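You operate a simulated robot arm through the tools that you are given. There is no shell and no other tool. Be economical: measure what you need, move in short steps, check, and stop when the job is done.

The job below is to be done with a simulated robot arm. You get a single attempt, and the scene is never put back.

TASK
Pour milk into the steel jug up to 150 ML and whisk it frothy.
Fine: within 30 ML; carton back, balloon whisk in the crock. Set down upright: green milk carton.

Only the result counts: the job must be done as asked and must still hold three seconds after the hand-in. Knocking over, shifting, dropping, spilling or breaking anything else fails it.

THE ROBOT
A 6-joint arm with a two-finger parallel gripper, fixed in place. Base frame: the origin is at the foot of the arm, x ahead of it, y to its left, z up; the work surface is at about z = 0.91. Readings come in m, rad, newtons and seconds.
With the tool pointing down near the work surface it reaches from about 0.46 to 0.86 m from the base axis. Its first joint turns from -2.007 to 2.007 rad. Payload 4.2 kg.
The tool frame sits at the grasp point between the pads (the TCP): z along the fingers, y along the line on which they close. The tips reach 0.023 m beyond it. Largest opening 0.094 m; finger width 0.038, thickness 0.01; the body of the gripper, 0.054 by 0.096 m, starts 0.039 m behind the TCP.
Orientation is told as [roll, pitch, yaw] about the base's x, y, z axes, in that order, counted from this pose: with the fingers straight down and closing along the base's y, the tool's x points along the base's -x, its y along +y and its z along -z.

THE INTERFACE
- The arm moves only by the tool drive_tool. Its arguments are lists of equal length, an entry for each row: "slide": the shift along the tool's x, y, z in m, a list of three; "dr": the turn, a rotation vector about the tool's x, y, z in rad, a list of three; "hand": the finger opening in m, from 0 to 0.094. In form: {"slide": [[dx, dy, dz], ...], "dr": [[rx, ry, rz], ...], "hand": [hand, ...]}. A call has 1 to 20 rows; each row shifts and turns the commanded pose from where the row before left it, along the tool's axes as they then stand. Rows are played at 5 a second. More than 0.05 m and 0.15 rad between two rows, or a gripper value outside its range, and nothing of the call is played. Where a pose cannot be reached the arm comes as near as it can. A force on the tool above 40 N (or 10 N above the force at the start of the call, whichever is more), or a blocked arm, ends the call early, and 0.2 s more pass. The fingers move at their own pace (about 0.108 m/s each) and stop on an object; they squeeze with about 22 N. The grip force told is the motor's: it shows also when the fingers shut on nothing. Time passes only in rows, and 0.2 s behind the last, so rows that do not move let the fingers close. It gives the time, the measured TCP pose, the force on the tool (base axes), the opening and the grip force at its end, in the units of the frame above (readings bear some noise), with the torque about the TCP (base axes, N m) and any sound that the robot's microphone picked up, and new pictures: "show" is both (left out), scene, wrist or none.
- Cameras (640 x 400 px; columns grow to the right, rows downward): "scene" is fixed at [0.0584, -0.6608, 1.6388]; the picture's right is [0.69, -0.72, 0.00], its down [-0.33, -0.32, -0.89] and it looks along [0.64, 0.61, -0.46] (base axes); focal length 326 px, centre (320, 200). "wrist" rides on the gripper at [0.087, 0.016, -0.074] in the tool frame; the picture's right is [-0.18, 0.98, 0.00], its down [-0.58, -0.11, -0.81] and it looks along [-0.79, -0.15, 0.59] (tool axes); focal length 243 px, centre (320, 200). There is no depth. A picture from a camera that has moved, and an enlarged one, comes with that camera's place and axes in the base frame and with its lens. The place of the scene camera against the robot may be out by one fixed shift of up to 0.025 m in any direction.
- lift_body(by): slides the trunk up (or, below 0, down) by that many m; the arm rides with it, the base frame stays. It gives what a move gives, with no picture.
- close_up(camera, box): a new picture of the part [left, top, right, bottom] of that camera's present view, enlarged. It takes no simulated time.
- finish_job(): hands the job in; it is judged then, once.

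Go step by step. Nothing tells you positions but the pictures and the camera data: compare them with the known pose of the tool, close in by small moves and look again before you grip or let go. The budget is 120 turns and 200 pictures, counting those below and the enlarged ones. Unless the task says otherwise, let go and move clear before handing in, and close with one line.

The tools are called as name(argument=value, ...) on one line, values as JSON. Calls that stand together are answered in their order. drive_tool: Moves the arm, as the interface text tells. Its arguments: {"type":"object","properties":{"slide":{"type":"array","items":{"type":"array","items":{"type":"number"}}},"dr":{"type":"array","items":{"type":"array","items":{"type":"number"}}},"hand":{"type":"array","items":{"type":"number"}},"show":{"type":"string","enum":["both","scene","wrist","none"]}},"required":["slide","dr","hand"]} The other tools are called the same way: lift_body (by) slides the trunk up or down; close_up (camera, box) takes an enlarged picture of a part of a camera's view; finish_job () hands the job in.

At the start:

```text
time: 0.0
tool_pos: [0.486, 0.1255, 1.3834]
orientation: [0.0, 0.001, 0.001]
ft_force: [-0.7, -0.2, -0.8]
ft_torque: [0.0, 0.02, 0.02]
finger_gap: 0.0939
gripper_force: 0.1
trunk travel left (down, up): [-0.85, 0.14]
```

scene: 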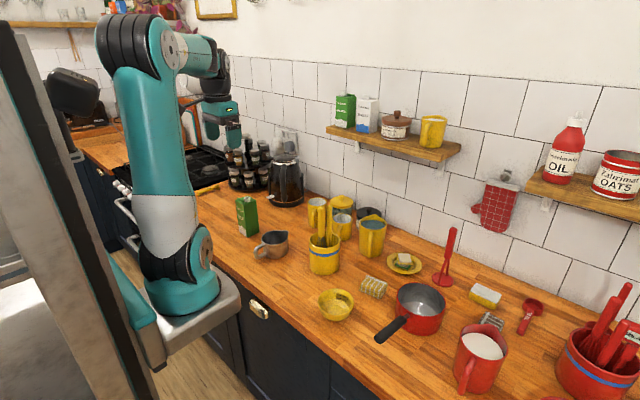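
wrist: 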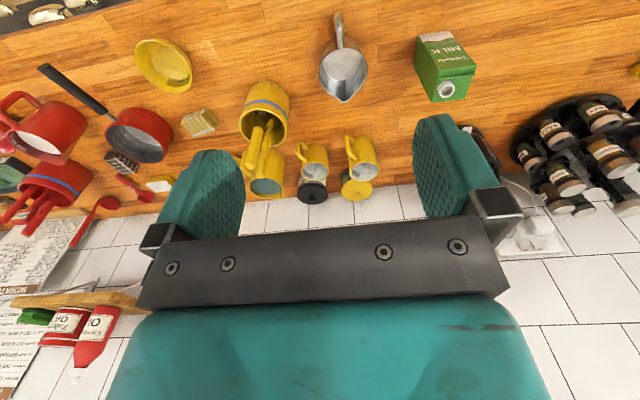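

I see a green milk carton on the counter, a steel jug next to it, and a yellow crock and a red crock holding utensils. I'll enlarge the pictures to tell which tools are which.

close_up(camera="scene", box=[220, 180, 420, 305])

close_up(camera="wrist", box=[220, 0, 500, 175])

close_up(camera="scene", box=[420, 220, 640, 400])

close_up(camera="wrist", box=[0, 0, 280, 250])

```text
3.20 times, centred on (320, 242) of scene
camera zoom: at [0.0584, -0.6608, 1.6388], right [0.69, -0.72, 0.0], down [-0.33, -0.32, -0.89], along [0.64, 0.61, -0.46], focal length 1043 px, centre (320, 64)
```

zoom: 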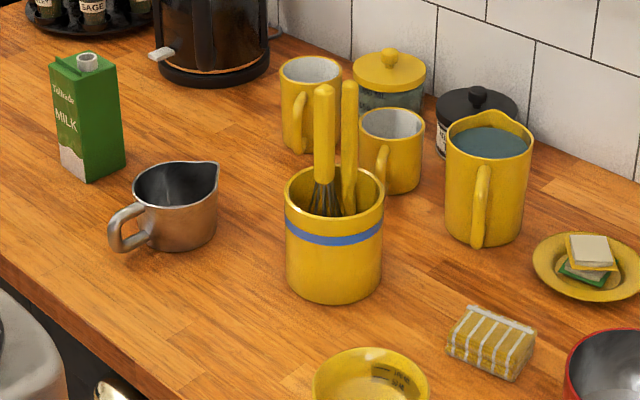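

```text
2.29 times, centred on (360, 88) of wrist
camera zoom: at [0.3989, 0.1407, 1.4583], right [0.18, 0.98, 0.0], down [0.58, -0.11, 0.81], along [0.79, -0.15, -0.59], focal length 555 px, centre (229, 457)
```

zoom: 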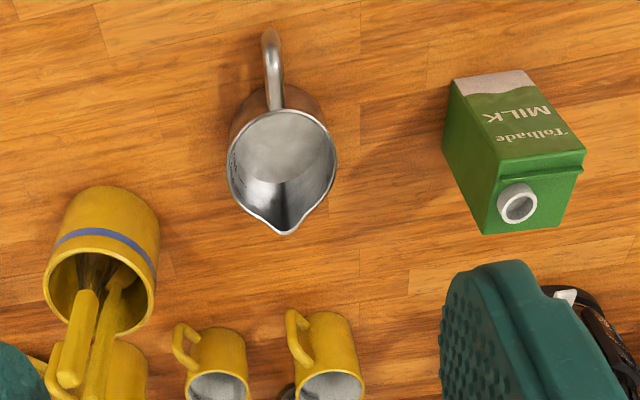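

```text
2.22 times, centred on (530, 310) of scene
camera zoom: at [0.0584, -0.6608, 1.6388], right [0.69, -0.72, 0.0], down [-0.33, -0.32, -0.89], along [0.64, 0.61, -0.46], focal length 724 px, centre (-147, -44)
```

zoom: 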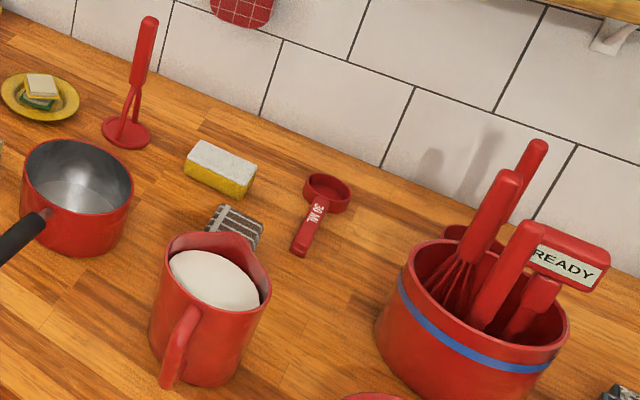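

```text
1.60 times, centred on (140, 125) of wrist
camera zoom: at [0.3989, 0.1407, 1.4583], right [0.18, 0.98, 0.0], down [0.58, -0.11, 0.81], along [0.79, -0.15, -0.59], focal length 388 px, centre (608, 320)
```

zoom: 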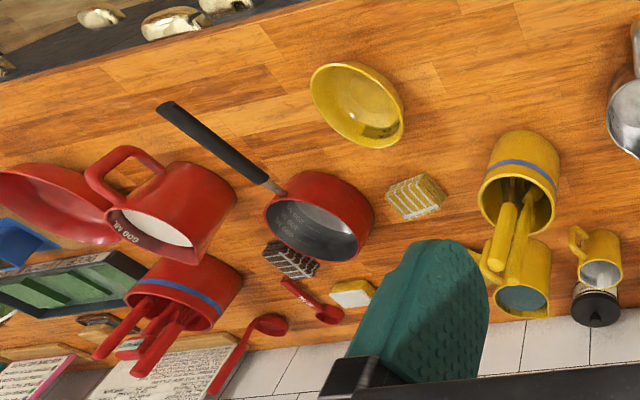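

The yellow crock holds a whisk and another tool. The carton is at about (0.68, 0.32), the jug at (0.63, 0.14) and the crock at (0.69, -0.04). First, up in free air, I'll turn the gripper about its own axis so the camera will be above the hand when it grasps sideways.

drive_tool(slide=[[0, 0, 0], [0, 0, 0], [0, 0, 0], [0, 0, 0], [0, 0, 0], [0, 0, 0], [0, 0, 0], [0, 0, 0], [0, 0, 0], [0, 0, 0], [0, 0, 0], [0, 0, 0], [0, 0, 0], [0, 0, 0], [0, 0, 0], [0, 0, 0], [0, 0, 0], [0, 0, 0], [0, 0, 0], [0, 0, 0]], dr=[[0, 0, -0.149], [0, 0, -0.149], [0, 0, -0.149], [0, 0, -0.149], [0, 0, -0.149], [0, 0, -0.149], [0, 0, -0.149], [0, 0, -0.149], [0, 0, -0.149], [0, 0, -0.149], [0, 0, -0.149], [0, 0, -0.149], [0, 0, -0.149], [0, 0, -0.149], [0, 0, -0.149], [0, 0, -0.149], [0, 0, -0.149], [0, 0, -0.149], [0, 0, -0.149], [0, 0, -0.149]], hand=[0.094, 0.094, 0.094, 0.094, 0.094, 0.094, 0.094, 0.094, 0.094, 0.094, 0.094, 0.094, 0.094, 0.094, 0.094, 0.094, 0.094, 0.094, 0.094, 0.094], show="wrist")

```text
time: 4.2
tool_pos: [0.486, 0.126, 1.3831]
orientation: [-0.001, -0.002, 2.983]
ft_force: [-0.5, 0.6, -0.5]
ft_torque: [0.0, 0.0, 0.03]
finger_gap: 0.0938
gripper_force: 0.0
trunk travel left (down, up): [-0.85, 0.14]
camera wrist: at [0.568, 0.095, 1.4587], right [-0.34, -0.94, 0.0], down [-0.56, 0.2, 0.81], along [-0.76, 0.27, -0.59], focal length 243 px, centre (320, 200)
```

wrist: 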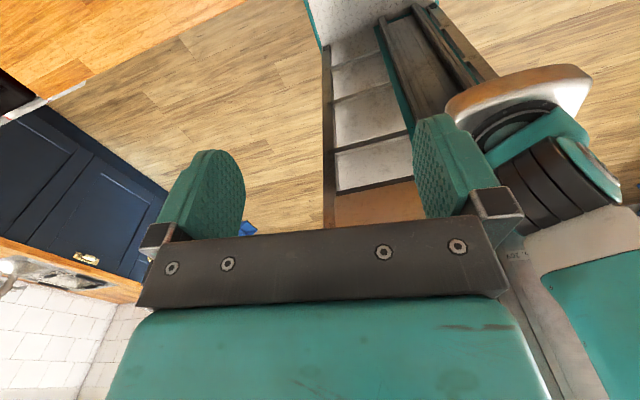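

The turn works. Next I'll finish it and tilt the tool up to point level along +x.

drive_tool(slide=[[0, 0, 0], [0, 0, 0], [0, 0, 0], [0, 0, 0], [0, 0, 0], [0, 0, 0], [0, 0, 0], [0, 0, 0], [0, 0, 0], [0, 0, 0], [0, 0, 0], [0, 0, 0], [0, 0, 0]], dr=[[0, 0, -0.149], [0, 0, -0.01], [0, 0.149, 0], [0, 0.149, 0], [0, 0.149, 0], [0, 0.149, 0], [0, 0.149, 0], [0, 0.149, 0], [0, 0.149, 0], [0, 0.149, 0], [0, 0.149, 0], [0, 0.149, 0], [0, 0.08, 0]], hand=[0.094, 0.094, 0.094, 0.094, 0.094, 0.094, 0.094, 0.094, 0.094, 0.094, 0.094, 0.094, 0.094])

```text
time: 7.0
tool_pos: [0.5267, 0.1205, 1.3932]
orientation: [-0.051, 1.556, 3.097]
ft_force: [0.1, -2.4, 0.0]
ft_torque: [0.02, 0.05, 0.17]
finger_gap: 0.094
gripper_force: 0.1
out of reach, approached as far as the arm can: row 12, 13
trunk travel left (down, up): [-0.85, 0.14]
camera wrist: at [0.4526, 0.1024, 1.4811], right [0.0, -0.98, -0.18], down [-0.82, 0.1, -0.57], along [0.58, 0.15, -0.8], focal length 243 px, centre (320, 200)
```

scene: 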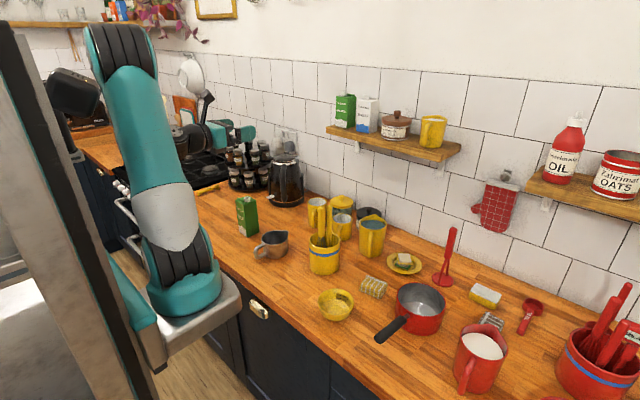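
wrist: 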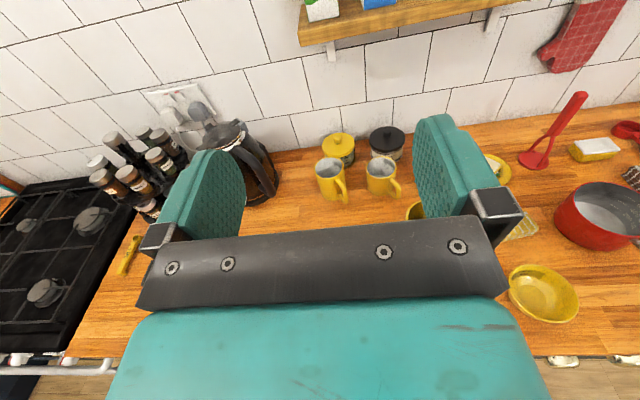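

The tool is level now. I'll lower the trunk and shift left to line up with the carton.

lift_body(by=-0.2)

drive_tool(slide=[[0, -0.04, 0], [0, -0.04, 0], [0, -0.04, 0], [0, -0.04, 0], [0, -0.03, 0]], dr=[[0, 0, 0], [0, 0, 0], [0, 0, 0], [0, 0, 0], [0, 0, 0]], hand=[0.094, 0.094, 0.094, 0.094, 0.094])

```text
time: 9.2
tool_pos: [0.5278, 0.1242, 1.1929]
orientation: [-0.023, 1.551, 3.126]
ft_force: [-0.2, 0.2, -0.1]
ft_torque: [-0.01, 0.0, 0.0]
finger_gap: 0.0941
gripper_force: 0.1
trunk travel left (down, up): [-0.65, 0.34]
```

```text
time: 10.6
tool_pos: [0.5675, 0.2848, 1.1948]
orientation: [-0.404, 1.547, 2.657]
ft_force: [-0.6, 1.6, 0.0]
ft_torque: [0.01, 0.0, 0.01]
finger_gap: 0.0942
gripper_force: 0.2
out of reach, approached as far as the arm can: row 4
trunk travel left (down, up): [-0.65, 0.34]
stopped in row 5: the arm was blocked; the commanded pose is now the measured one
camera wrist: at [0.4927, 0.2725, 1.283], right [-0.08, -0.98, -0.19], down [-0.81, 0.18, -0.56], along [0.58, 0.11, -0.8], focal length 243 px, centre (320, 200)
```

scene: 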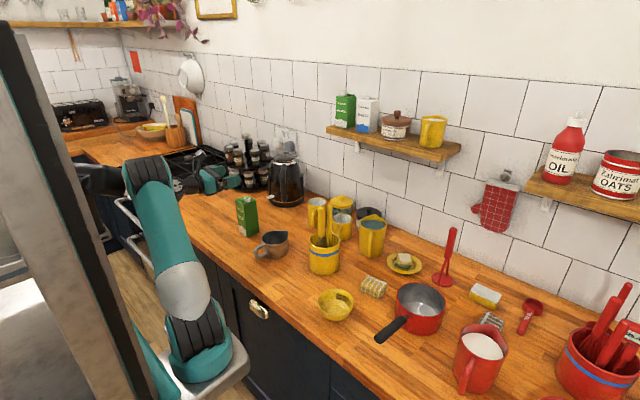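
wrist: 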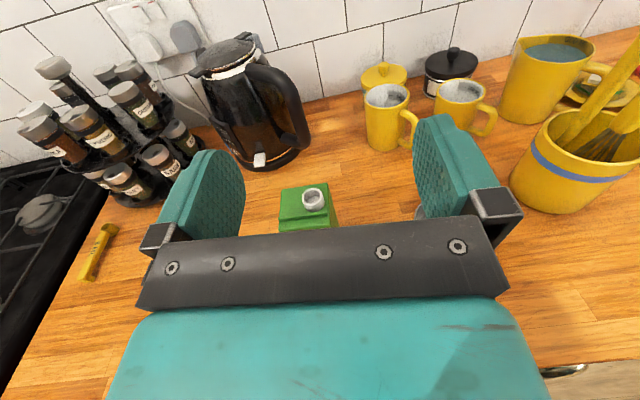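

The carton now shows between the fingers, with its open cap visible. I'll enlarge it to read its position and yaw.

close_up(camera="wrist", box=[230, 120, 410, 240])

close_up(camera="scene", box=[200, 160, 320, 275])

```text
3.33 times, centred on (320, 180) of wrist
camera zoom: at [0.4927, 0.2725, 1.283], right [-0.08, -0.98, -0.19], down [-0.81, 0.18, -0.56], along [0.58, 0.11, -0.8], focal length 809 px, centre (320, 267)
```

zoom: 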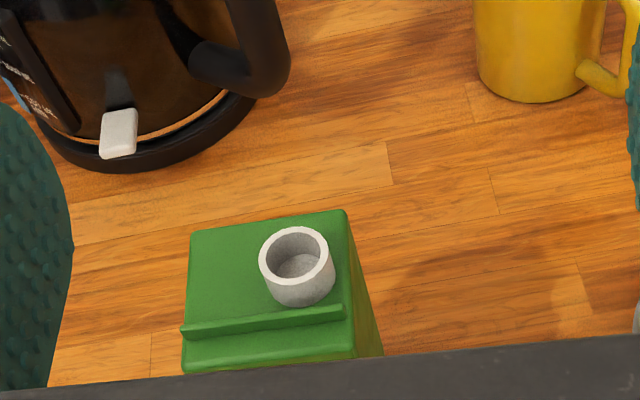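

```text
3.48 times, centred on (260, 218) of scene
camera zoom: at [0.0584, -0.6608, 1.6388], right [0.69, -0.72, 0.0], down [-0.33, -0.32, -0.89], along [0.64, 0.61, -0.46], focal length 1134 px, centre (529, 139)
```

zoom: 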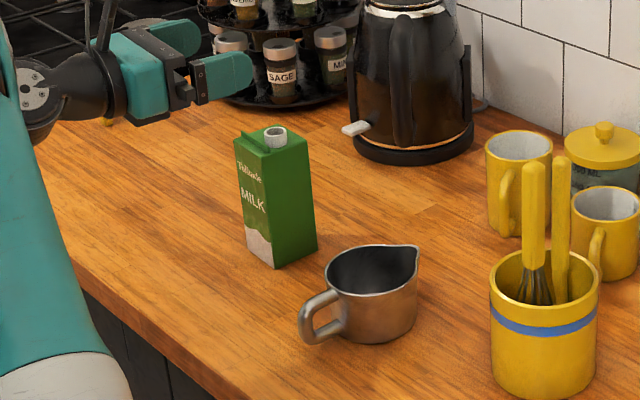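

The carton is axis-aligned, centre at about (0.65, 0.322), roughly 0.06 wide and 0.15 tall, and its cap is on the -y side, which suits pouring toward the jug. I'll align in y, straighten the yaw, then go down.

drive_tool(slide=[[0, -0.015, 0.005], [0, -0.015, 0.005], [0, -0.007, 0]], dr=[[0.03, 0, 0], [0.03, 0, 0], [0.02, 0, 0]], hand=[0.094, 0.094, 0.094], show="wrist")

```text
time: 11.4
tool_pos: [0.5753, 0.3232, 1.1912]
orientation: [-0.343, 1.545, 2.808]
ft_force: [-0.8, 0.2, 0.0]
ft_torque: [-0.04, 0.0, 0.01]
finger_gap: 0.0941
gripper_force: 0.4
trunk travel left (down, up): [-0.65, 0.34]
camera wrist: at [0.5016, 0.3058, 1.2798], right [0.01, -0.98, -0.19], down [-0.82, 0.11, -0.56], along [0.57, 0.16, -0.8], focal length 243 px, centre (320, 200)
```

wrist: 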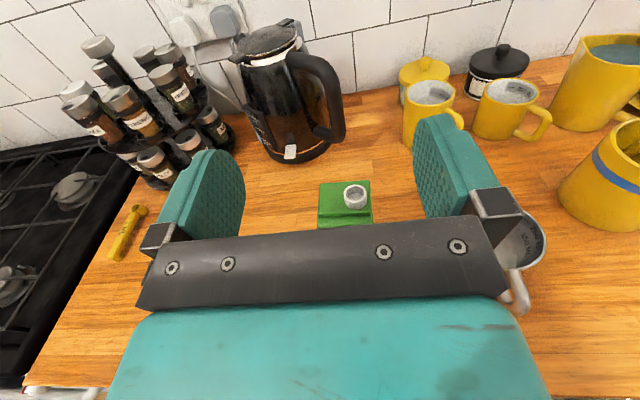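

It's aligned: the carton lies midway between the fingers. Lowering with the trunk, fingers open around it.

lift_body(by=-0.1)

drive_tool(slide=[[0, 0, 0]], dr=[[0, 0, 0]], hand=[0.094])

```text
time: 12.7
tool_pos: [0.5761, 0.3233, 1.0915]
orientation: [-0.322, 1.549, 2.827]
ft_force: [0.0, 0.4, 0.0]
ft_torque: [-0.01, -0.01, 0.02]
finger_gap: 0.0939
gripper_force: 0.1
trunk travel left (down, up): [-0.55, 0.44]
```

```text
time: 13.1
tool_pos: [0.5751, 0.3233, 1.0915]
orientation: [-0.32, 1.547, 2.83]
ft_force: [0.3, 0.4, 0.5]
ft_torque: [-0.01, 0.02, 0.01]
finger_gap: 0.0939
gripper_force: 0.1
trunk travel left (down, up): [-0.55, 0.44]
camera wrist: at [0.5017, 0.3056, 1.1797], right [0.0, -0.98, -0.19], down [-0.82, 0.11, -0.56], along [0.57, 0.16, -0.8], focal length 243 px, centre (320, 200)
```

scene: 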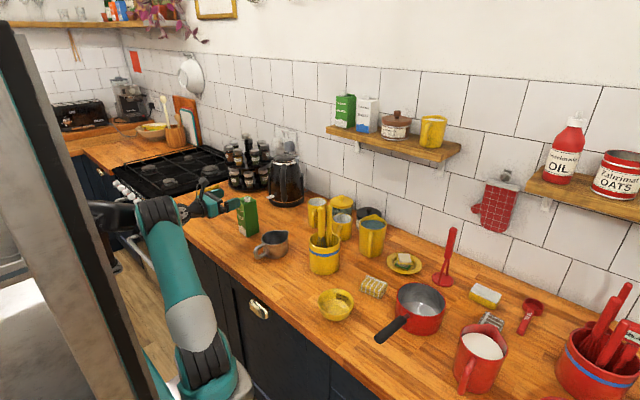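
wrist: 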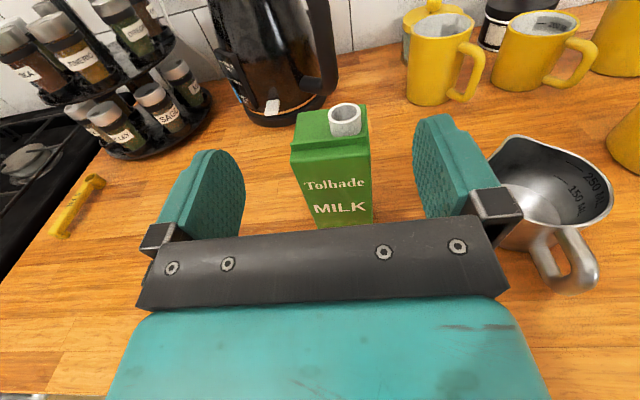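

The jug's inside shows 150 ML and 250 ML marks, which will help. I'm lowering further to grasp height.

lift_body(by=-0.09)

close_up(camera="wrist", box=[120, 60, 620, 372])

```text
time: 14.3
tool_pos: [0.5752, 0.3228, 1.0011]
orientation: [-0.323, 1.548, 2.827]
ft_force: [-1.0, 1.4, -0.3]
ft_torque: [-0.01, 0.0, 0.01]
finger_gap: 0.0939
gripper_force: 0.0
trunk travel left (down, up): [-0.46, 0.53]
```

```text
1.28 times, centred on (370, 216) of wrist
camera zoom: at [0.5018, 0.3056, 1.0896], right [0.0, -0.98, -0.19], down [-0.82, 0.11, -0.56], along [0.57, 0.16, -0.8], focal length 311 px, centre (256, 180)
```

zoom: 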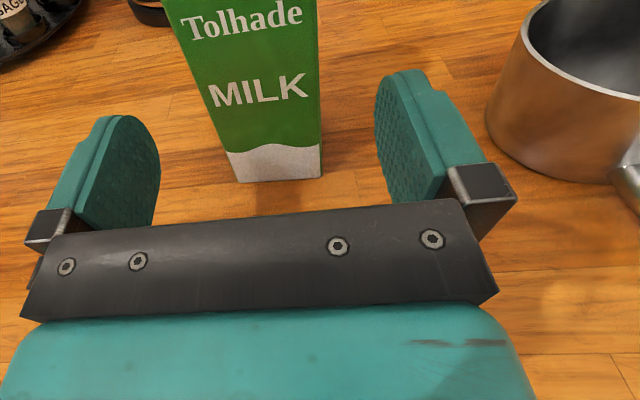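

The carton's front face is at x≈0.627 and its centre at y≈0.324. I'll drive 0.068 forward and close gently.

drive_tool(slide=[[0, 0, 0.025], [0, 0, 0.025], [0, 0, 0.018], [0, 0, 0]], dr=[[0, 0, 0], [0, 0, 0], [0, 0, 0], [0, 0, 0]], hand=[0.094, 0.094, 0.094, 0.094])

```text
time: 15.3
tool_pos: [0.6417, 0.3274, 0.9977]
orientation: [-0.147, 1.55, 3.007]
ft_force: [0.2, -0.1, 0.1]
ft_torque: [0.02, 0.01, 0.03]
finger_gap: 0.0938
gripper_force: 0.1
trunk travel left (down, up): [-0.46, 0.53]
camera wrist: at [0.5684, 0.3084, 1.0874], right [0.01, -0.98, -0.19], down [-0.82, 0.1, -0.56], along [0.57, 0.16, -0.81], focal length 243 px, centre (320, 200)
```

scene: 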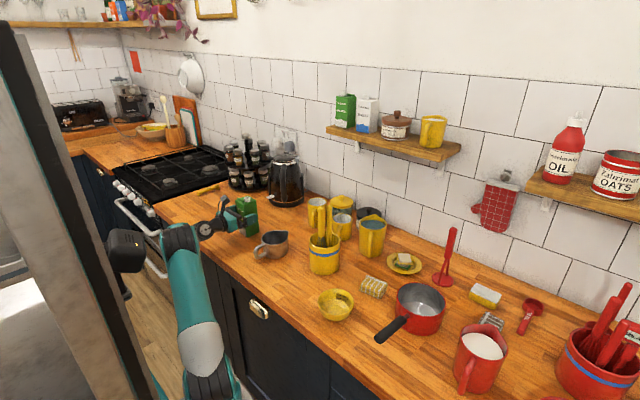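
wrist: 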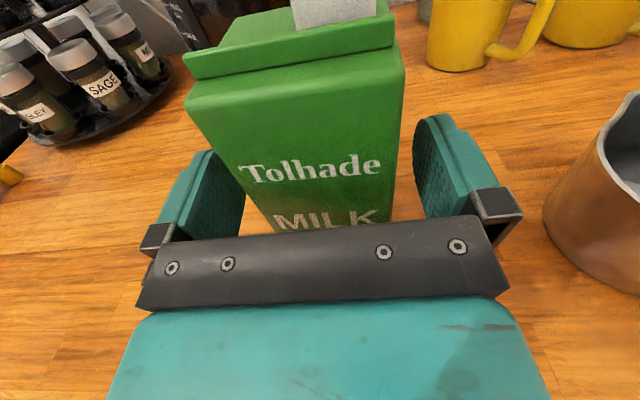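

The carton sits between the pads, so I'll close on it.

drive_tool(slide=[[0, 0.003, 0], [0, 0, 0], [0, 0, 0], [0, 0, 0]], dr=[[0, 0, 0], [0, 0, 0], [0, 0, 0], [0, 0, 0]], hand=[0.07, 0.05, 0.03, 0.03], show="none")

drive_tool(slide=[[0.01, 0, 0], [0.015, 0, 0], [0.025, 0, 0]], dr=[[0, 0, 0], [0, 0, 0], [0, 0, 0]], hand=[0.03, 0.03, 0.03])

```text
time: 16.4
tool_pos: [0.642, 0.3235, 0.9982]
orientation: [-0.201, 1.548, 2.951]
ft_force: [0.2, -0.4, 2.2]
ft_torque: [-0.17, -0.24, 0.03]
finger_gap: 0.0597
gripper_force: 22.0
trunk travel left (down, up): [-0.46, 0.53]
```

```text
time: 17.1
tool_pos: [0.6419, 0.3234, 1.0492]
orientation: [-0.138, 1.547, 3.015]
ft_force: [0.2, -0.4, -3.5]
ft_torque: [-0.02, 0.04, -0.01]
finger_gap: 0.0598
gripper_force: 22.3
trunk travel left (down, up): [-0.46, 0.53]
camera wrist: at [0.5682, 0.3046, 1.1378], right [0.01, -0.98, -0.19], down [-0.82, 0.1, -0.56], along [0.57, 0.16, -0.81], focal length 243 px, centre (320, 200)
```

scene: 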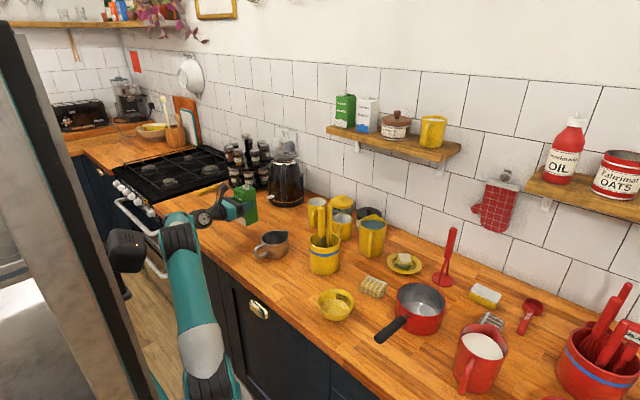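
wrist: 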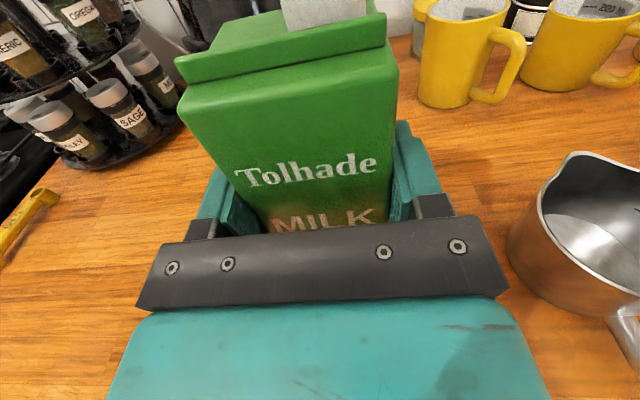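

The carton is held (about 0.35 kg). I'll lift it and move a little toward the jug to get a good view of the jug rim.

drive_tool(slide=[[0.03, 0, 0], [0.03, 0, 0], [0.03, 0, 0], [0.02, 0.0, 0], [0, 0.03, 0], [0, 0.03, 0], [0, 0, 0], [0, 0, 0]], dr=[[0, 0, 0], [0, 0, 0], [0, 0, 0], [0, 0, 0], [0, 0, 0], [0, 0, 0], [0, 0, 0], [0, 0, 0]], hand=[0.03, 0.03, 0.03, 0.03, 0.03, 0.03, 0.03, 0.03])

```text
time: 18.9
tool_pos: [0.6441, 0.2547, 1.1459]
orientation: [-0.185, 1.547, 2.968]
ft_force: [-0.5, 0.2, -2.9]
ft_torque: [0.0, 0.09, 0.0]
finger_gap: 0.0598
gripper_force: 22.2
out of reach, approached as far as the arm can: row 4
trunk travel left (down, up): [-0.46, 0.53]
camera wrist: at [0.5708, 0.2369, 1.2345], right [0.01, -0.98, -0.19], down [-0.82, 0.1, -0.56], along [0.57, 0.16, -0.81], focal length 243 px, centre (320, 200)
```

scene: 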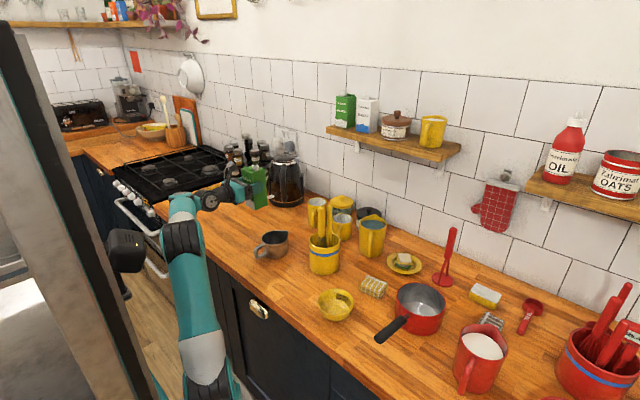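
wrist: 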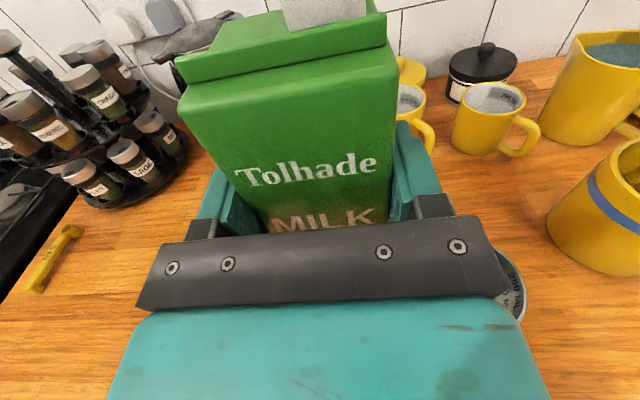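

From two views I get the jug's spout at about (0.69, 0.148, 0.987) and its rim centre at about (0.638, 0.145), with spout +x and handle -x. I'll shift to y≈0.235 and begin tilting toward the jug, well above it.

drive_tool(slide=[[0, 0.02, -0.012], [0, 0, 0], [0, 0, 0], [0, 0, 0], [0, 0, 0], [0, 0, 0]], dr=[[0, 0, 0], [0, 0, 0.14], [0, 0, 0.14], [0, 0, 0.14], [0, 0, 0.14], [0, 0, 0.14]], hand=[0.03, 0.03, 0.03, 0.03, 0.03, 0.03])

```text
time: 20.4
tool_pos: [0.6331, 0.2348, 1.1464]
orientation: [-1.538, 0.864, 1.609]
ft_force: [0.0, 0.5, -4.3]
ft_torque: [-0.04, 0.02, -0.01]
finger_gap: 0.0599
gripper_force: 22.3
trunk travel left (down, up): [-0.46, 0.53]
camera wrist: at [0.5585, 0.1647, 1.2043], right [-0.01, -0.63, -0.78], down [-0.82, 0.45, -0.35], along [0.57, 0.63, -0.52], focal length 243 px, centre (320, 200)
```

scene: 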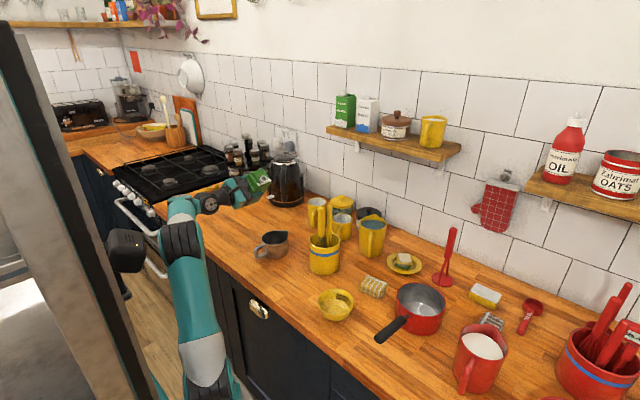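
wrist: 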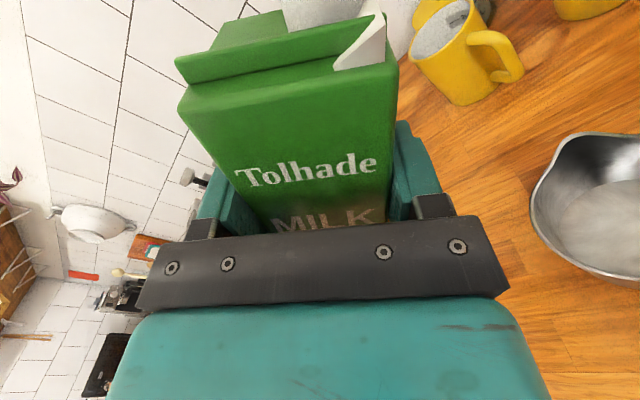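

A white sliver shows at the spout, possibly milk starting to flow; I'm checking it at once, as no time passes in a close-up.

close_up(camera="wrist", box=[260, 0, 640, 290])

close_up(camera="scene", box=[220, 150, 320, 270])

```text
1.38 times, centred on (450, 145) of wrist
camera zoom: at [0.5585, 0.1647, 1.2043], right [-0.01, -0.63, -0.78], down [-0.82, 0.45, -0.35], along [0.57, 0.63, -0.52], focal length 335 px, centre (141, 276)
```

zoom: 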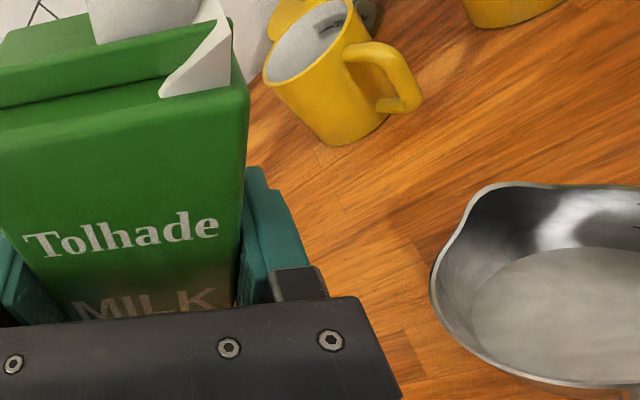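

```text
3.33 times, centred on (270, 210) of scene
camera zoom: at [0.0584, -0.6608, 1.6388], right [0.69, -0.72, 0.0], down [-0.33, -0.32, -0.89], along [0.64, 0.61, -0.46], focal length 1086 px, centre (487, 167)
```

zoom: 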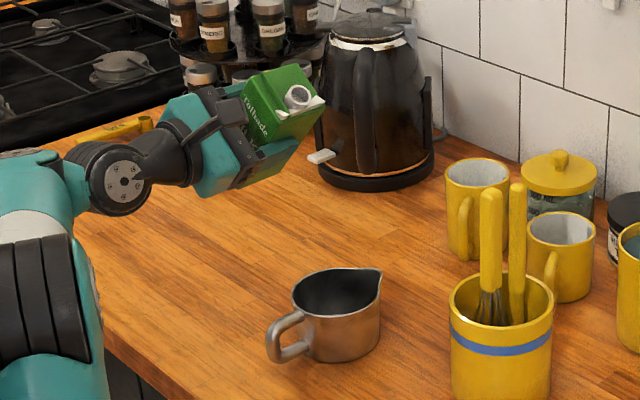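

The white wedge looks like the milk surface near the lip, so pouring will start soon; the lip is already above the jug. I'll lower with the trunk to shorten the fall.

lift_body(by=-0.085)

drive_tool(slide=[[0.007, 0.008, 0], [0, 0, 0]], dr=[[0, 0, 0], [0, 0, 0]], hand=[0.03, 0.03])

close_up(camera="scene", box=[220, 150, 320, 270])

```text
time: 21.6
tool_pos: [0.6316, 0.2349, 1.0618]
orientation: [-1.536, 0.865, 1.609]
ft_force: [0.3, -0.5, -3.7]
ft_torque: [-0.05, 0.03, -0.03]
finger_gap: 0.06
gripper_force: 21.8
trunk travel left (down, up): [-0.375, 0.615]
```

```text
time: 22.2
tool_pos: [0.632, 0.2239, 1.0607]
orientation: [-1.535, 0.866, 1.61]
ft_force: [0.7, 1.0, -4.0]
ft_torque: [-0.03, 0.06, 0.01]
finger_gap: 0.0599
gripper_force: 21.8
trunk travel left (down, up): [-0.375, 0.615]
camera wrist: at [0.5583, 0.1537, 1.1192], right [-0.01, -0.63, -0.78], down [-0.82, 0.45, -0.35], along [0.57, 0.63, -0.52], focal length 243 px, centre (320, 200)
```

scene: 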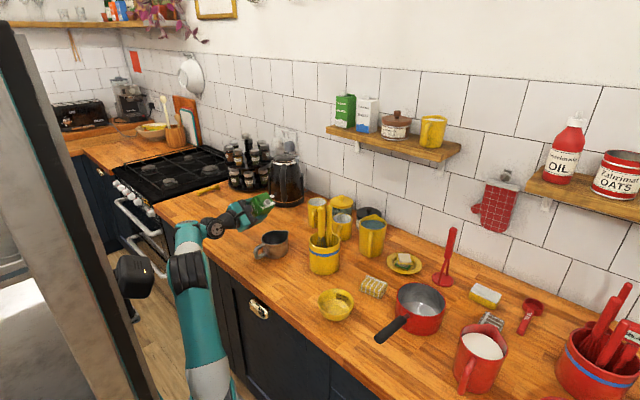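
wrist: 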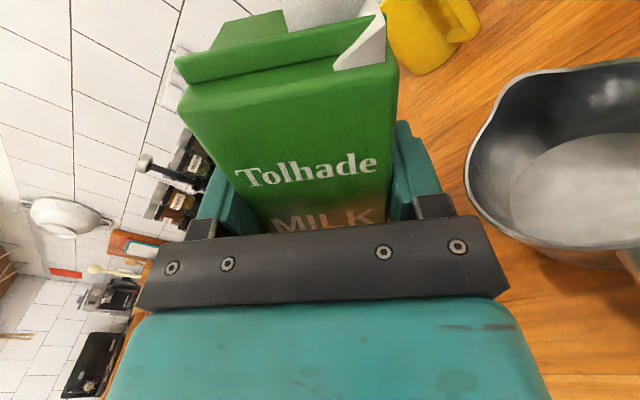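

```text
3.33 times, centred on (270, 210) of scene
camera zoom: at [0.0584, -0.6608, 1.6388], right [0.69, -0.72, 0.0], down [-0.33, -0.32, -0.89], along [0.64, 0.61, -0.46], focal length 1086 px, centre (487, 167)
```

zoom: 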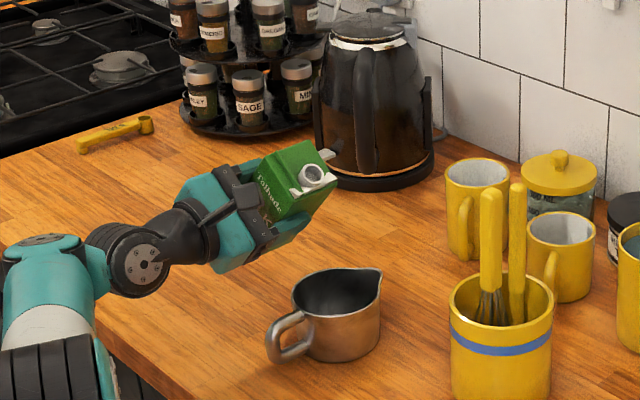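

The lip is over the jug's middle and nothing is flowing yet. I'll tilt a bit further in small steps.

drive_tool(slide=[[0, 0, 0], [0, 0, 0]], dr=[[0, 0, 0.1], [0, 0, 0.1]], hand=[0.03, 0.03])

close_up(camera="scene", box=[220, 150, 320, 270])

```text
time: 22.8
tool_pos: [0.6322, 0.2239, 1.0616]
orientation: [-1.541, 0.665, 1.6]
ft_force: [0.4, -0.1, -3.3]
ft_torque: [-0.06, 0.08, -0.04]
finger_gap: 0.0598
gripper_force: 21.4
trunk travel left (down, up): [-0.375, 0.615]
camera wrist: at [0.5579, 0.1442, 1.1046], right [-0.02, -0.46, -0.89], down [-0.82, 0.52, -0.25], along [0.57, 0.72, -0.39], focal length 243 px, centre (320, 200)
```

scene: 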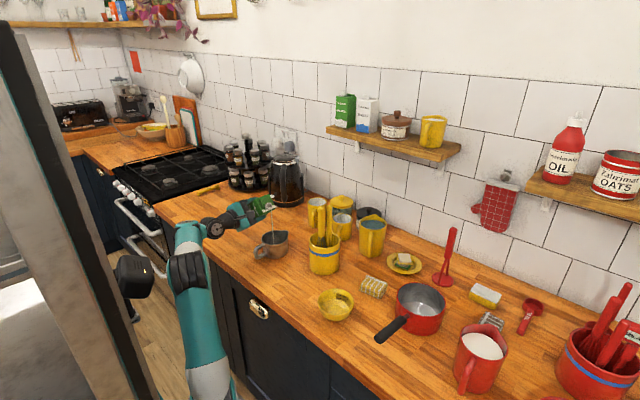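
wrist: 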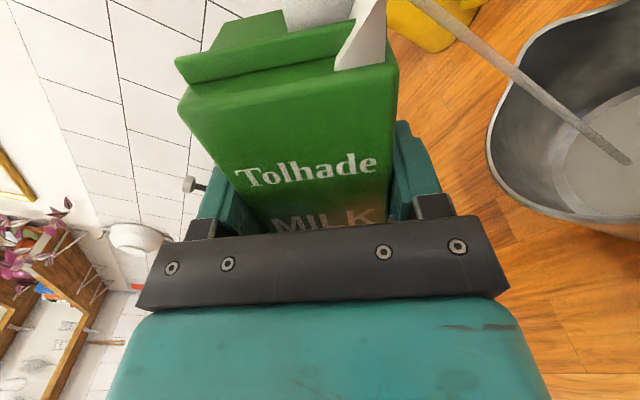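

```text
3.33 times, centred on (270, 210) of scene
camera zoom: at [0.0584, -0.6608, 1.6388], right [0.69, -0.72, 0.0], down [-0.33, -0.32, -0.89], along [0.64, 0.61, -0.46], focal length 1086 px, centre (487, 167)
```

zoom: 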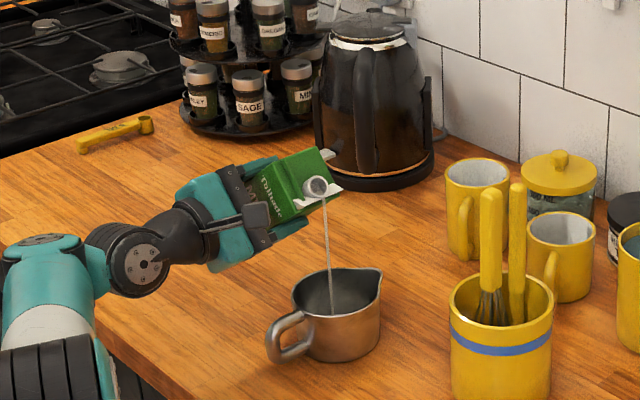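

A thin stream is landing in the middle of the jug. I'll hold here and watch.

drive_tool(slide=[[0, 0, 0], [0, 0, 0], [0, 0, 0], [0, 0, 0], [0, 0, 0]], dr=[[0, 0, 0], [0, 0, 0], [0, 0, 0], [0, 0, 0], [0, 0, 0]], hand=[0.03, 0.03, 0.03, 0.03, 0.03], show="wrist")

close_up(camera="scene", box=[220, 150, 320, 270])

```text
time: 24.0
tool_pos: [0.6323, 0.224, 1.0618]
orientation: [-1.541, 0.669, 1.6]
ft_force: [0.1, -0.6, -3.2]
ft_torque: [-0.05, 0.04, -0.05]
finger_gap: 0.0595
gripper_force: 22.3
trunk travel left (down, up): [-0.375, 0.615]
camera wrist: at [0.558, 0.1442, 1.1047], right [-0.02, -0.46, -0.89], down [-0.82, 0.52, -0.26], along [0.57, 0.72, -0.39], focal length 243 px, centre (320, 200)
```

wrist: 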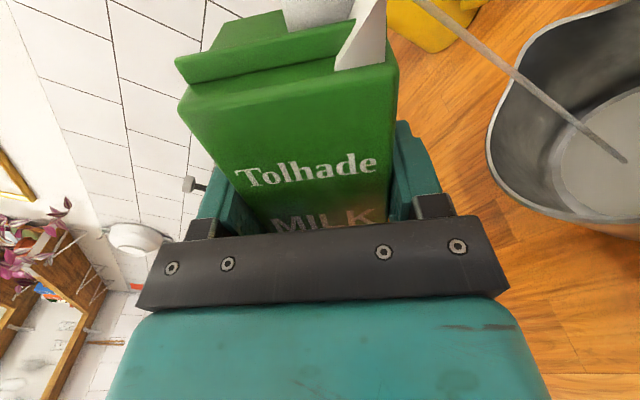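

```text
3.33 times, centred on (270, 210) of scene
camera zoom: at [0.0584, -0.6608, 1.6388], right [0.69, -0.72, 0.0], down [-0.33, -0.32, -0.89], along [0.64, 0.61, -0.46], focal length 1086 px, centre (487, 167)
```

zoom: 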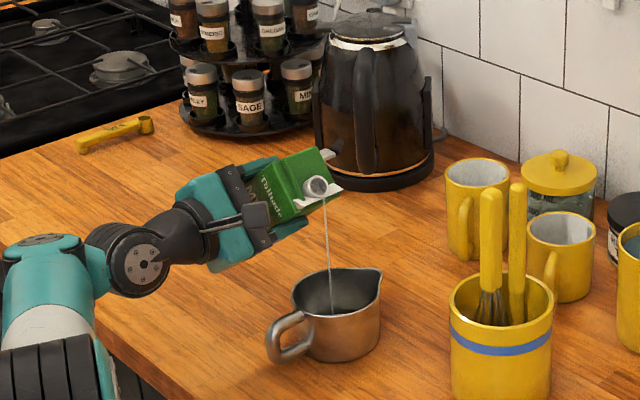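

The stream is thinning as the milk settles to the lip level, so the angle controls the amount well. I'll tilt a little more and hold.

drive_tool(slide=[[0, 0, 0], [0, 0, 0], [0, 0, 0], [0, 0, 0], [0, 0, 0], [0, 0, 0], [0, 0, 0]], dr=[[0, 0, 0.1], [0, 0, 0.05], [0, 0, 0], [0, 0, 0], [0, 0, 0], [0, 0, 0], [0, 0, 0]], hand=[0.03, 0.03, 0.03, 0.03, 0.03, 0.03, 0.03], show="wrist")

close_up(camera="scene", box=[230, 190, 310, 270])

```text
time: 25.6
tool_pos: [0.6328, 0.2235, 1.0599]
orientation: [-1.544, 0.517, 1.596]
ft_force: [0.1, -0.7, -3.5]
ft_torque: [-0.05, 0.09, 0.0]
finger_gap: 0.0602
gripper_force: 22.3
trunk travel left (down, up): [-0.375, 0.615]
camera wrist: at [0.5581, 0.1389, 1.0921], right [-0.02, -0.33, -0.95], down [-0.82, 0.55, -0.17], along [0.58, 0.77, -0.28], focal length 243 px, centre (320, 200)
```

wrist: 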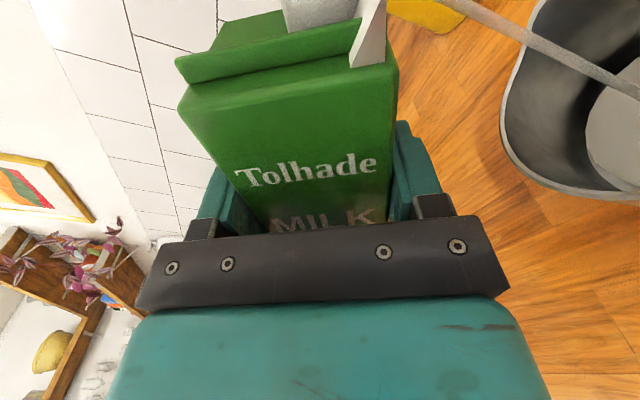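

```text
5.00 times, centred on (270, 230) of scene
camera zoom: at [0.0584, -0.6608, 1.6388], right [0.69, -0.72, 0.0], down [-0.33, -0.32, -0.89], along [0.64, 0.61, -0.46], focal length 1630 px, centre (570, 50)
```

zoom: 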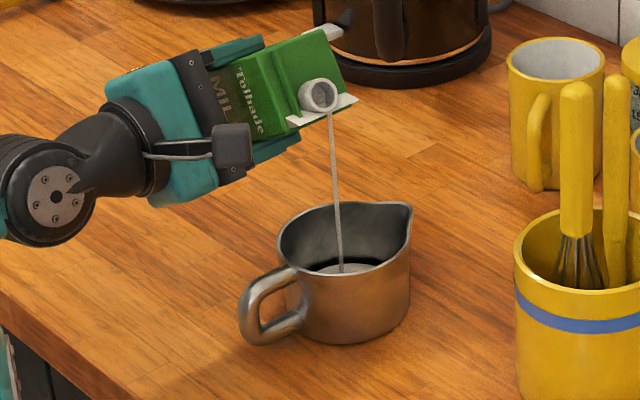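

The milk is visible in the jug and the stream is steady. Continuing to hold.

drive_tool(slide=[[0, 0, 0], [0, 0, 0], [0, 0, 0], [0, 0, 0], [0, 0, 0], [0, 0, 0], [0, 0, 0]], dr=[[0, 0, 0.05], [0, 0, 0.0], [0, 0, 0], [0, 0, 0], [0, 0, 0], [0, 0, 0], [0, 0, 0]], hand=[0.03, 0.03, 0.03, 0.03, 0.03, 0.03, 0.03], show="none")

close_up(camera="scene", box=[230, 190, 310, 270])

```text
time: 27.2
tool_pos: [0.6333, 0.2245, 1.0621]
orientation: [-1.544, 0.465, 1.592]
ft_force: [-0.1, 0.6, -4.1]
ft_torque: [-0.07, 0.05, 0.02]
finger_gap: 0.0599
gripper_force: 21.7
trunk travel left (down, up): [-0.375, 0.615]
```

```text
5.00 times, centred on (270, 230) of scene
camera zoom: at [0.0584, -0.6608, 1.6388], right [0.69, -0.72, 0.0], down [-0.33, -0.32, -0.89], along [0.64, 0.61, -0.46], focal length 1630 px, centre (570, 50)
```

zoom: 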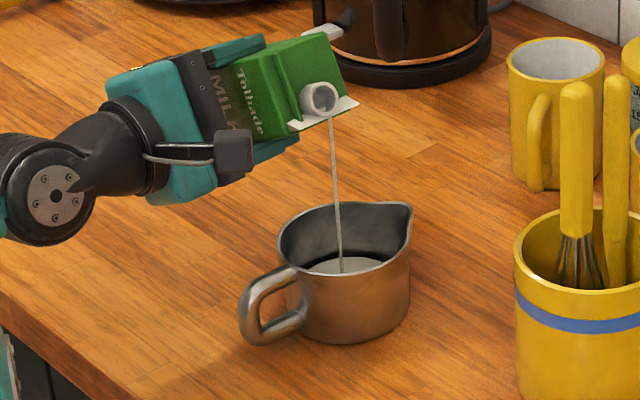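

By geometry the level may already be near the mark, so I'm stopping the flow to read the graduations: tilt back and move away to view inside the jug.

drive_tool(slide=[[0, 0, 0], [0, 0, 0], [0, 0, 0], [0, 0, 0], [0, 0, 0], [0, 0, 0], [0, 0, 0], [0, 0, 0]], dr=[[0, 0, -0.14], [0, 0, -0.14], [0, 0, -0.14], [0, 0, -0.14], [0, 0, -0.14], [0, 0, -0.14], [0, 0, -0.14], [0, 0, -0.12]], hand=[0.03, 0.03, 0.03, 0.03, 0.03, 0.03, 0.03, 0.03], show="none")

drive_tool(slide=[[0.02, -0.01, 0], [0, -0.03, -0.01], [0, -0.03, -0.02], [0, -0.03, -0.02], [0, 0, 0]], dr=[[0, 0, 0], [0, 0, 0], [0, 0, 0], [0, 0, 0], [0, 0, 0]], hand=[0.03, 0.03, 0.03, 0.03, 0.03])

```text
time: 29.0
tool_pos: [0.6322, 0.224, 1.062]
orientation: [-0.055, 1.548, 3.097]
ft_force: [-0.3, -0.2, -3.8]
ft_torque: [-0.02, 0.04, 0.01]
finger_gap: 0.0599
gripper_force: 22.1
trunk travel left (down, up): [-0.375, 0.615]
```

```text
time: 30.2
tool_pos: [0.584, 0.3174, 1.0773]
orientation: [-0.438, 1.549, 2.711]
ft_force: [0.1, 0.9, -4.0]
ft_torque: [-0.02, 0.08, 0.0]
finger_gap: 0.0598
gripper_force: 21.7
out of reach, approached as far as the arm can: row 4
trunk travel left (down, up): [-0.375, 0.615]
camera wrist: at [0.51, 0.2986, 1.1649], right [0.0, -0.98, -0.19], down [-0.82, 0.11, -0.56], along [0.57, 0.16, -0.8], focal length 243 px, centre (320, 200)
```

scene: 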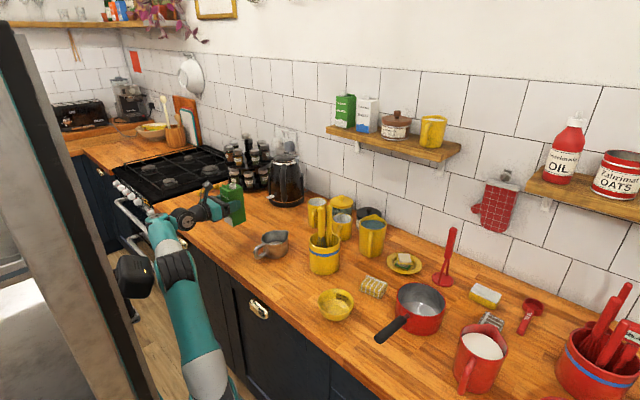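
wrist: 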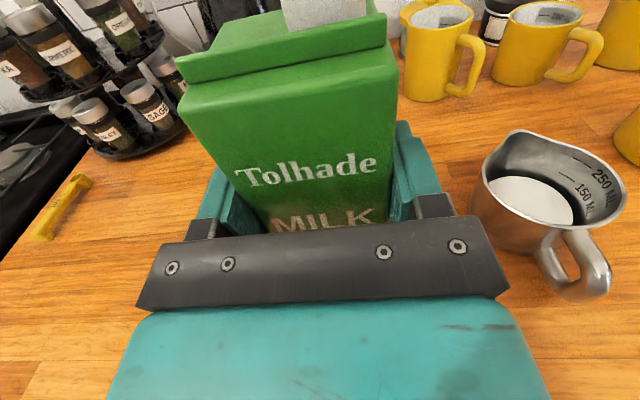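

close_up(camera="wrist", box=[460, 120, 640, 310])

close_up(camera="wrist", box=[540, 140, 630, 230])

```text
2.11 times, centred on (550, 215) of wrist
camera zoom: at [0.51, 0.2986, 1.1649], right [0.0, -0.98, -0.19], down [-0.82, 0.11, -0.56], along [0.57, 0.16, -0.8], focal length 511 px, centre (-164, 168)
```

zoom: 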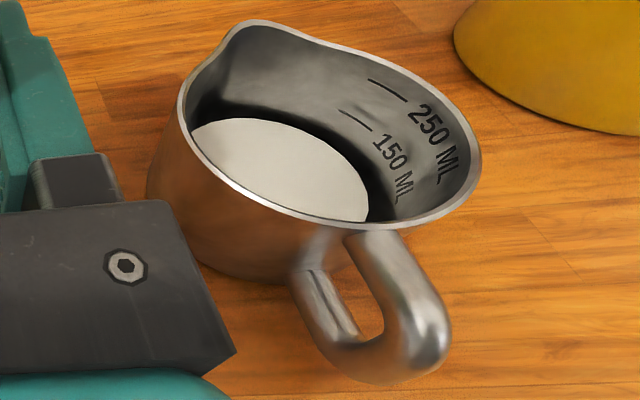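

```text
4.44 times, centred on (585, 185) of wrist
camera zoom: at [0.51, 0.2986, 1.1649], right [0.0, -0.98, -0.19], down [-0.82, 0.11, -0.56], along [0.57, 0.16, -0.8], focal length 1078 px, centre (-858, 267)
```

zoom: 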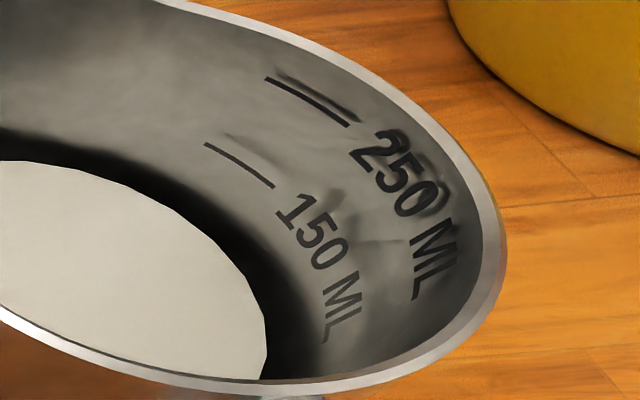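

The level is at about 55 ML, well below the 150 mark and no spills are seen. I'll return to the same pouring pose and pour roughly 90 ML more.

drive_tool(slide=[[0, 0.03, 0.02], [0, 0.03, 0.02], [0, 0.033, 0.009], [0, 0, 0], [0, 0, 0], [0, 0, 0], [0, 0, 0], [0, 0, 0], [-0.005, 0, 0], [-0.005, 0.0, 0], [0, 0, 0]], dr=[[0, 0, 0], [0, 0, 0], [0, 0, 0], [0, 0, 0.14], [0, 0, 0.14], [0, 0, 0.14], [0, 0, 0.14], [0, 0, 0.14], [0, 0, 0.14], [0, 0, 0.14], [0, 0, 0.12]], hand=[0.03, 0.03, 0.03, 0.03, 0.03, 0.03, 0.03, 0.03, 0.03, 0.03, 0.03], show="none")

close_up(camera="scene", box=[230, 190, 310, 270])

```text
time: 32.6
tool_pos: [0.6308, 0.2331, 1.0683]
orientation: [-1.545, 0.465, 1.593]
ft_force: [-0.1, 0.6, -3.4]
ft_torque: [-0.07, 0.03, 0.03]
finger_gap: 0.0601
gripper_force: 21.6
trunk travel left (down, up): [-0.375, 0.615]
```

```text
5.00 times, centred on (270, 230) of scene
camera zoom: at [0.0584, -0.6608, 1.6388], right [0.69, -0.72, 0.0], down [-0.33, -0.32, -0.89], along [0.64, 0.61, -0.46], focal length 1630 px, centre (570, 50)
```

zoom: 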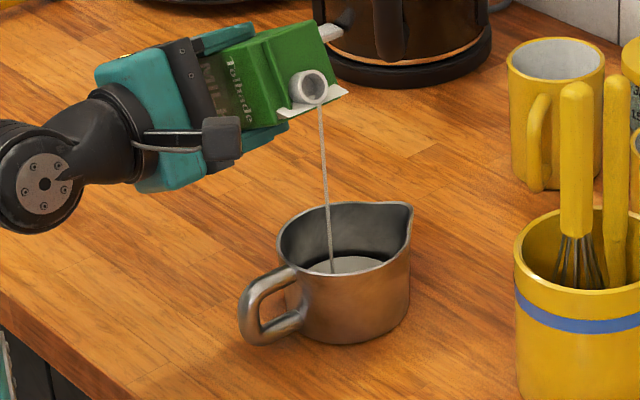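

The stream enters the jug again. I'll nudge toward the jug's middle, tilt 0.1 more and hold.

drive_tool(slide=[[0.007, 0.0036, 0], [0, 0, 0], [0, 0, 0], [0, 0, 0], [0, 0, 0], [0, 0, 0], [0, 0, 0], [0, 0, 0], [0, 0, 0], [0, 0, 0], [0, 0, 0], [0, 0, 0], [0, 0, 0]], dr=[[0, 0, 0.05], [0, 0, 0.05], [0, 0, 0.02], [0, 0, 0], [0, 0, 0], [0, 0, 0], [0, 0, 0.04], [0, 0, 0], [0, 0, 0], [0, 0, 0], [0, 0, 0], [0, 0, 0], [0, 0, 0]], hand=[0.03, 0.03, 0.03, 0.03, 0.03, 0.03, 0.03, 0.03, 0.03, 0.03, 0.03, 0.03, 0.03], show="none")

close_up(camera="scene", box=[230, 190, 310, 270])

```text
time: 35.4
tool_pos: [0.6306, 0.226, 1.0677]
orientation: [-1.546, 0.307, 1.592]
ft_force: [-0.8, 0.2, -2.9]
ft_torque: [-0.06, 0.06, 0.0]
finger_gap: 0.0598
gripper_force: 22.2
trunk travel left (down, up): [-0.375, 0.615]
```

```text
5.00 times, centred on (270, 230) of scene
camera zoom: at [0.0584, -0.6608, 1.6388], right [0.69, -0.72, 0.0], down [-0.33, -0.32, -0.89], along [0.64, 0.61, -0.46], focal length 1630 px, centre (570, 50)
```

zoom: 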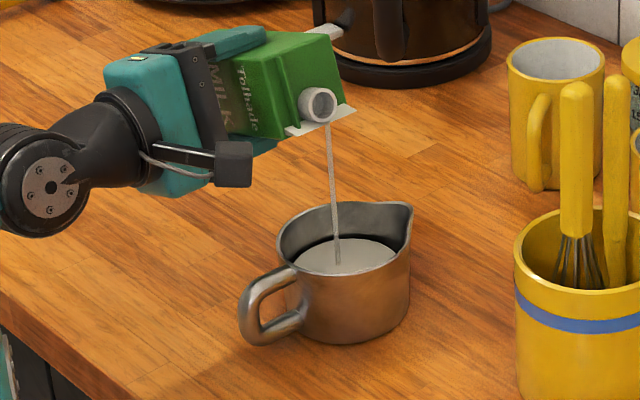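

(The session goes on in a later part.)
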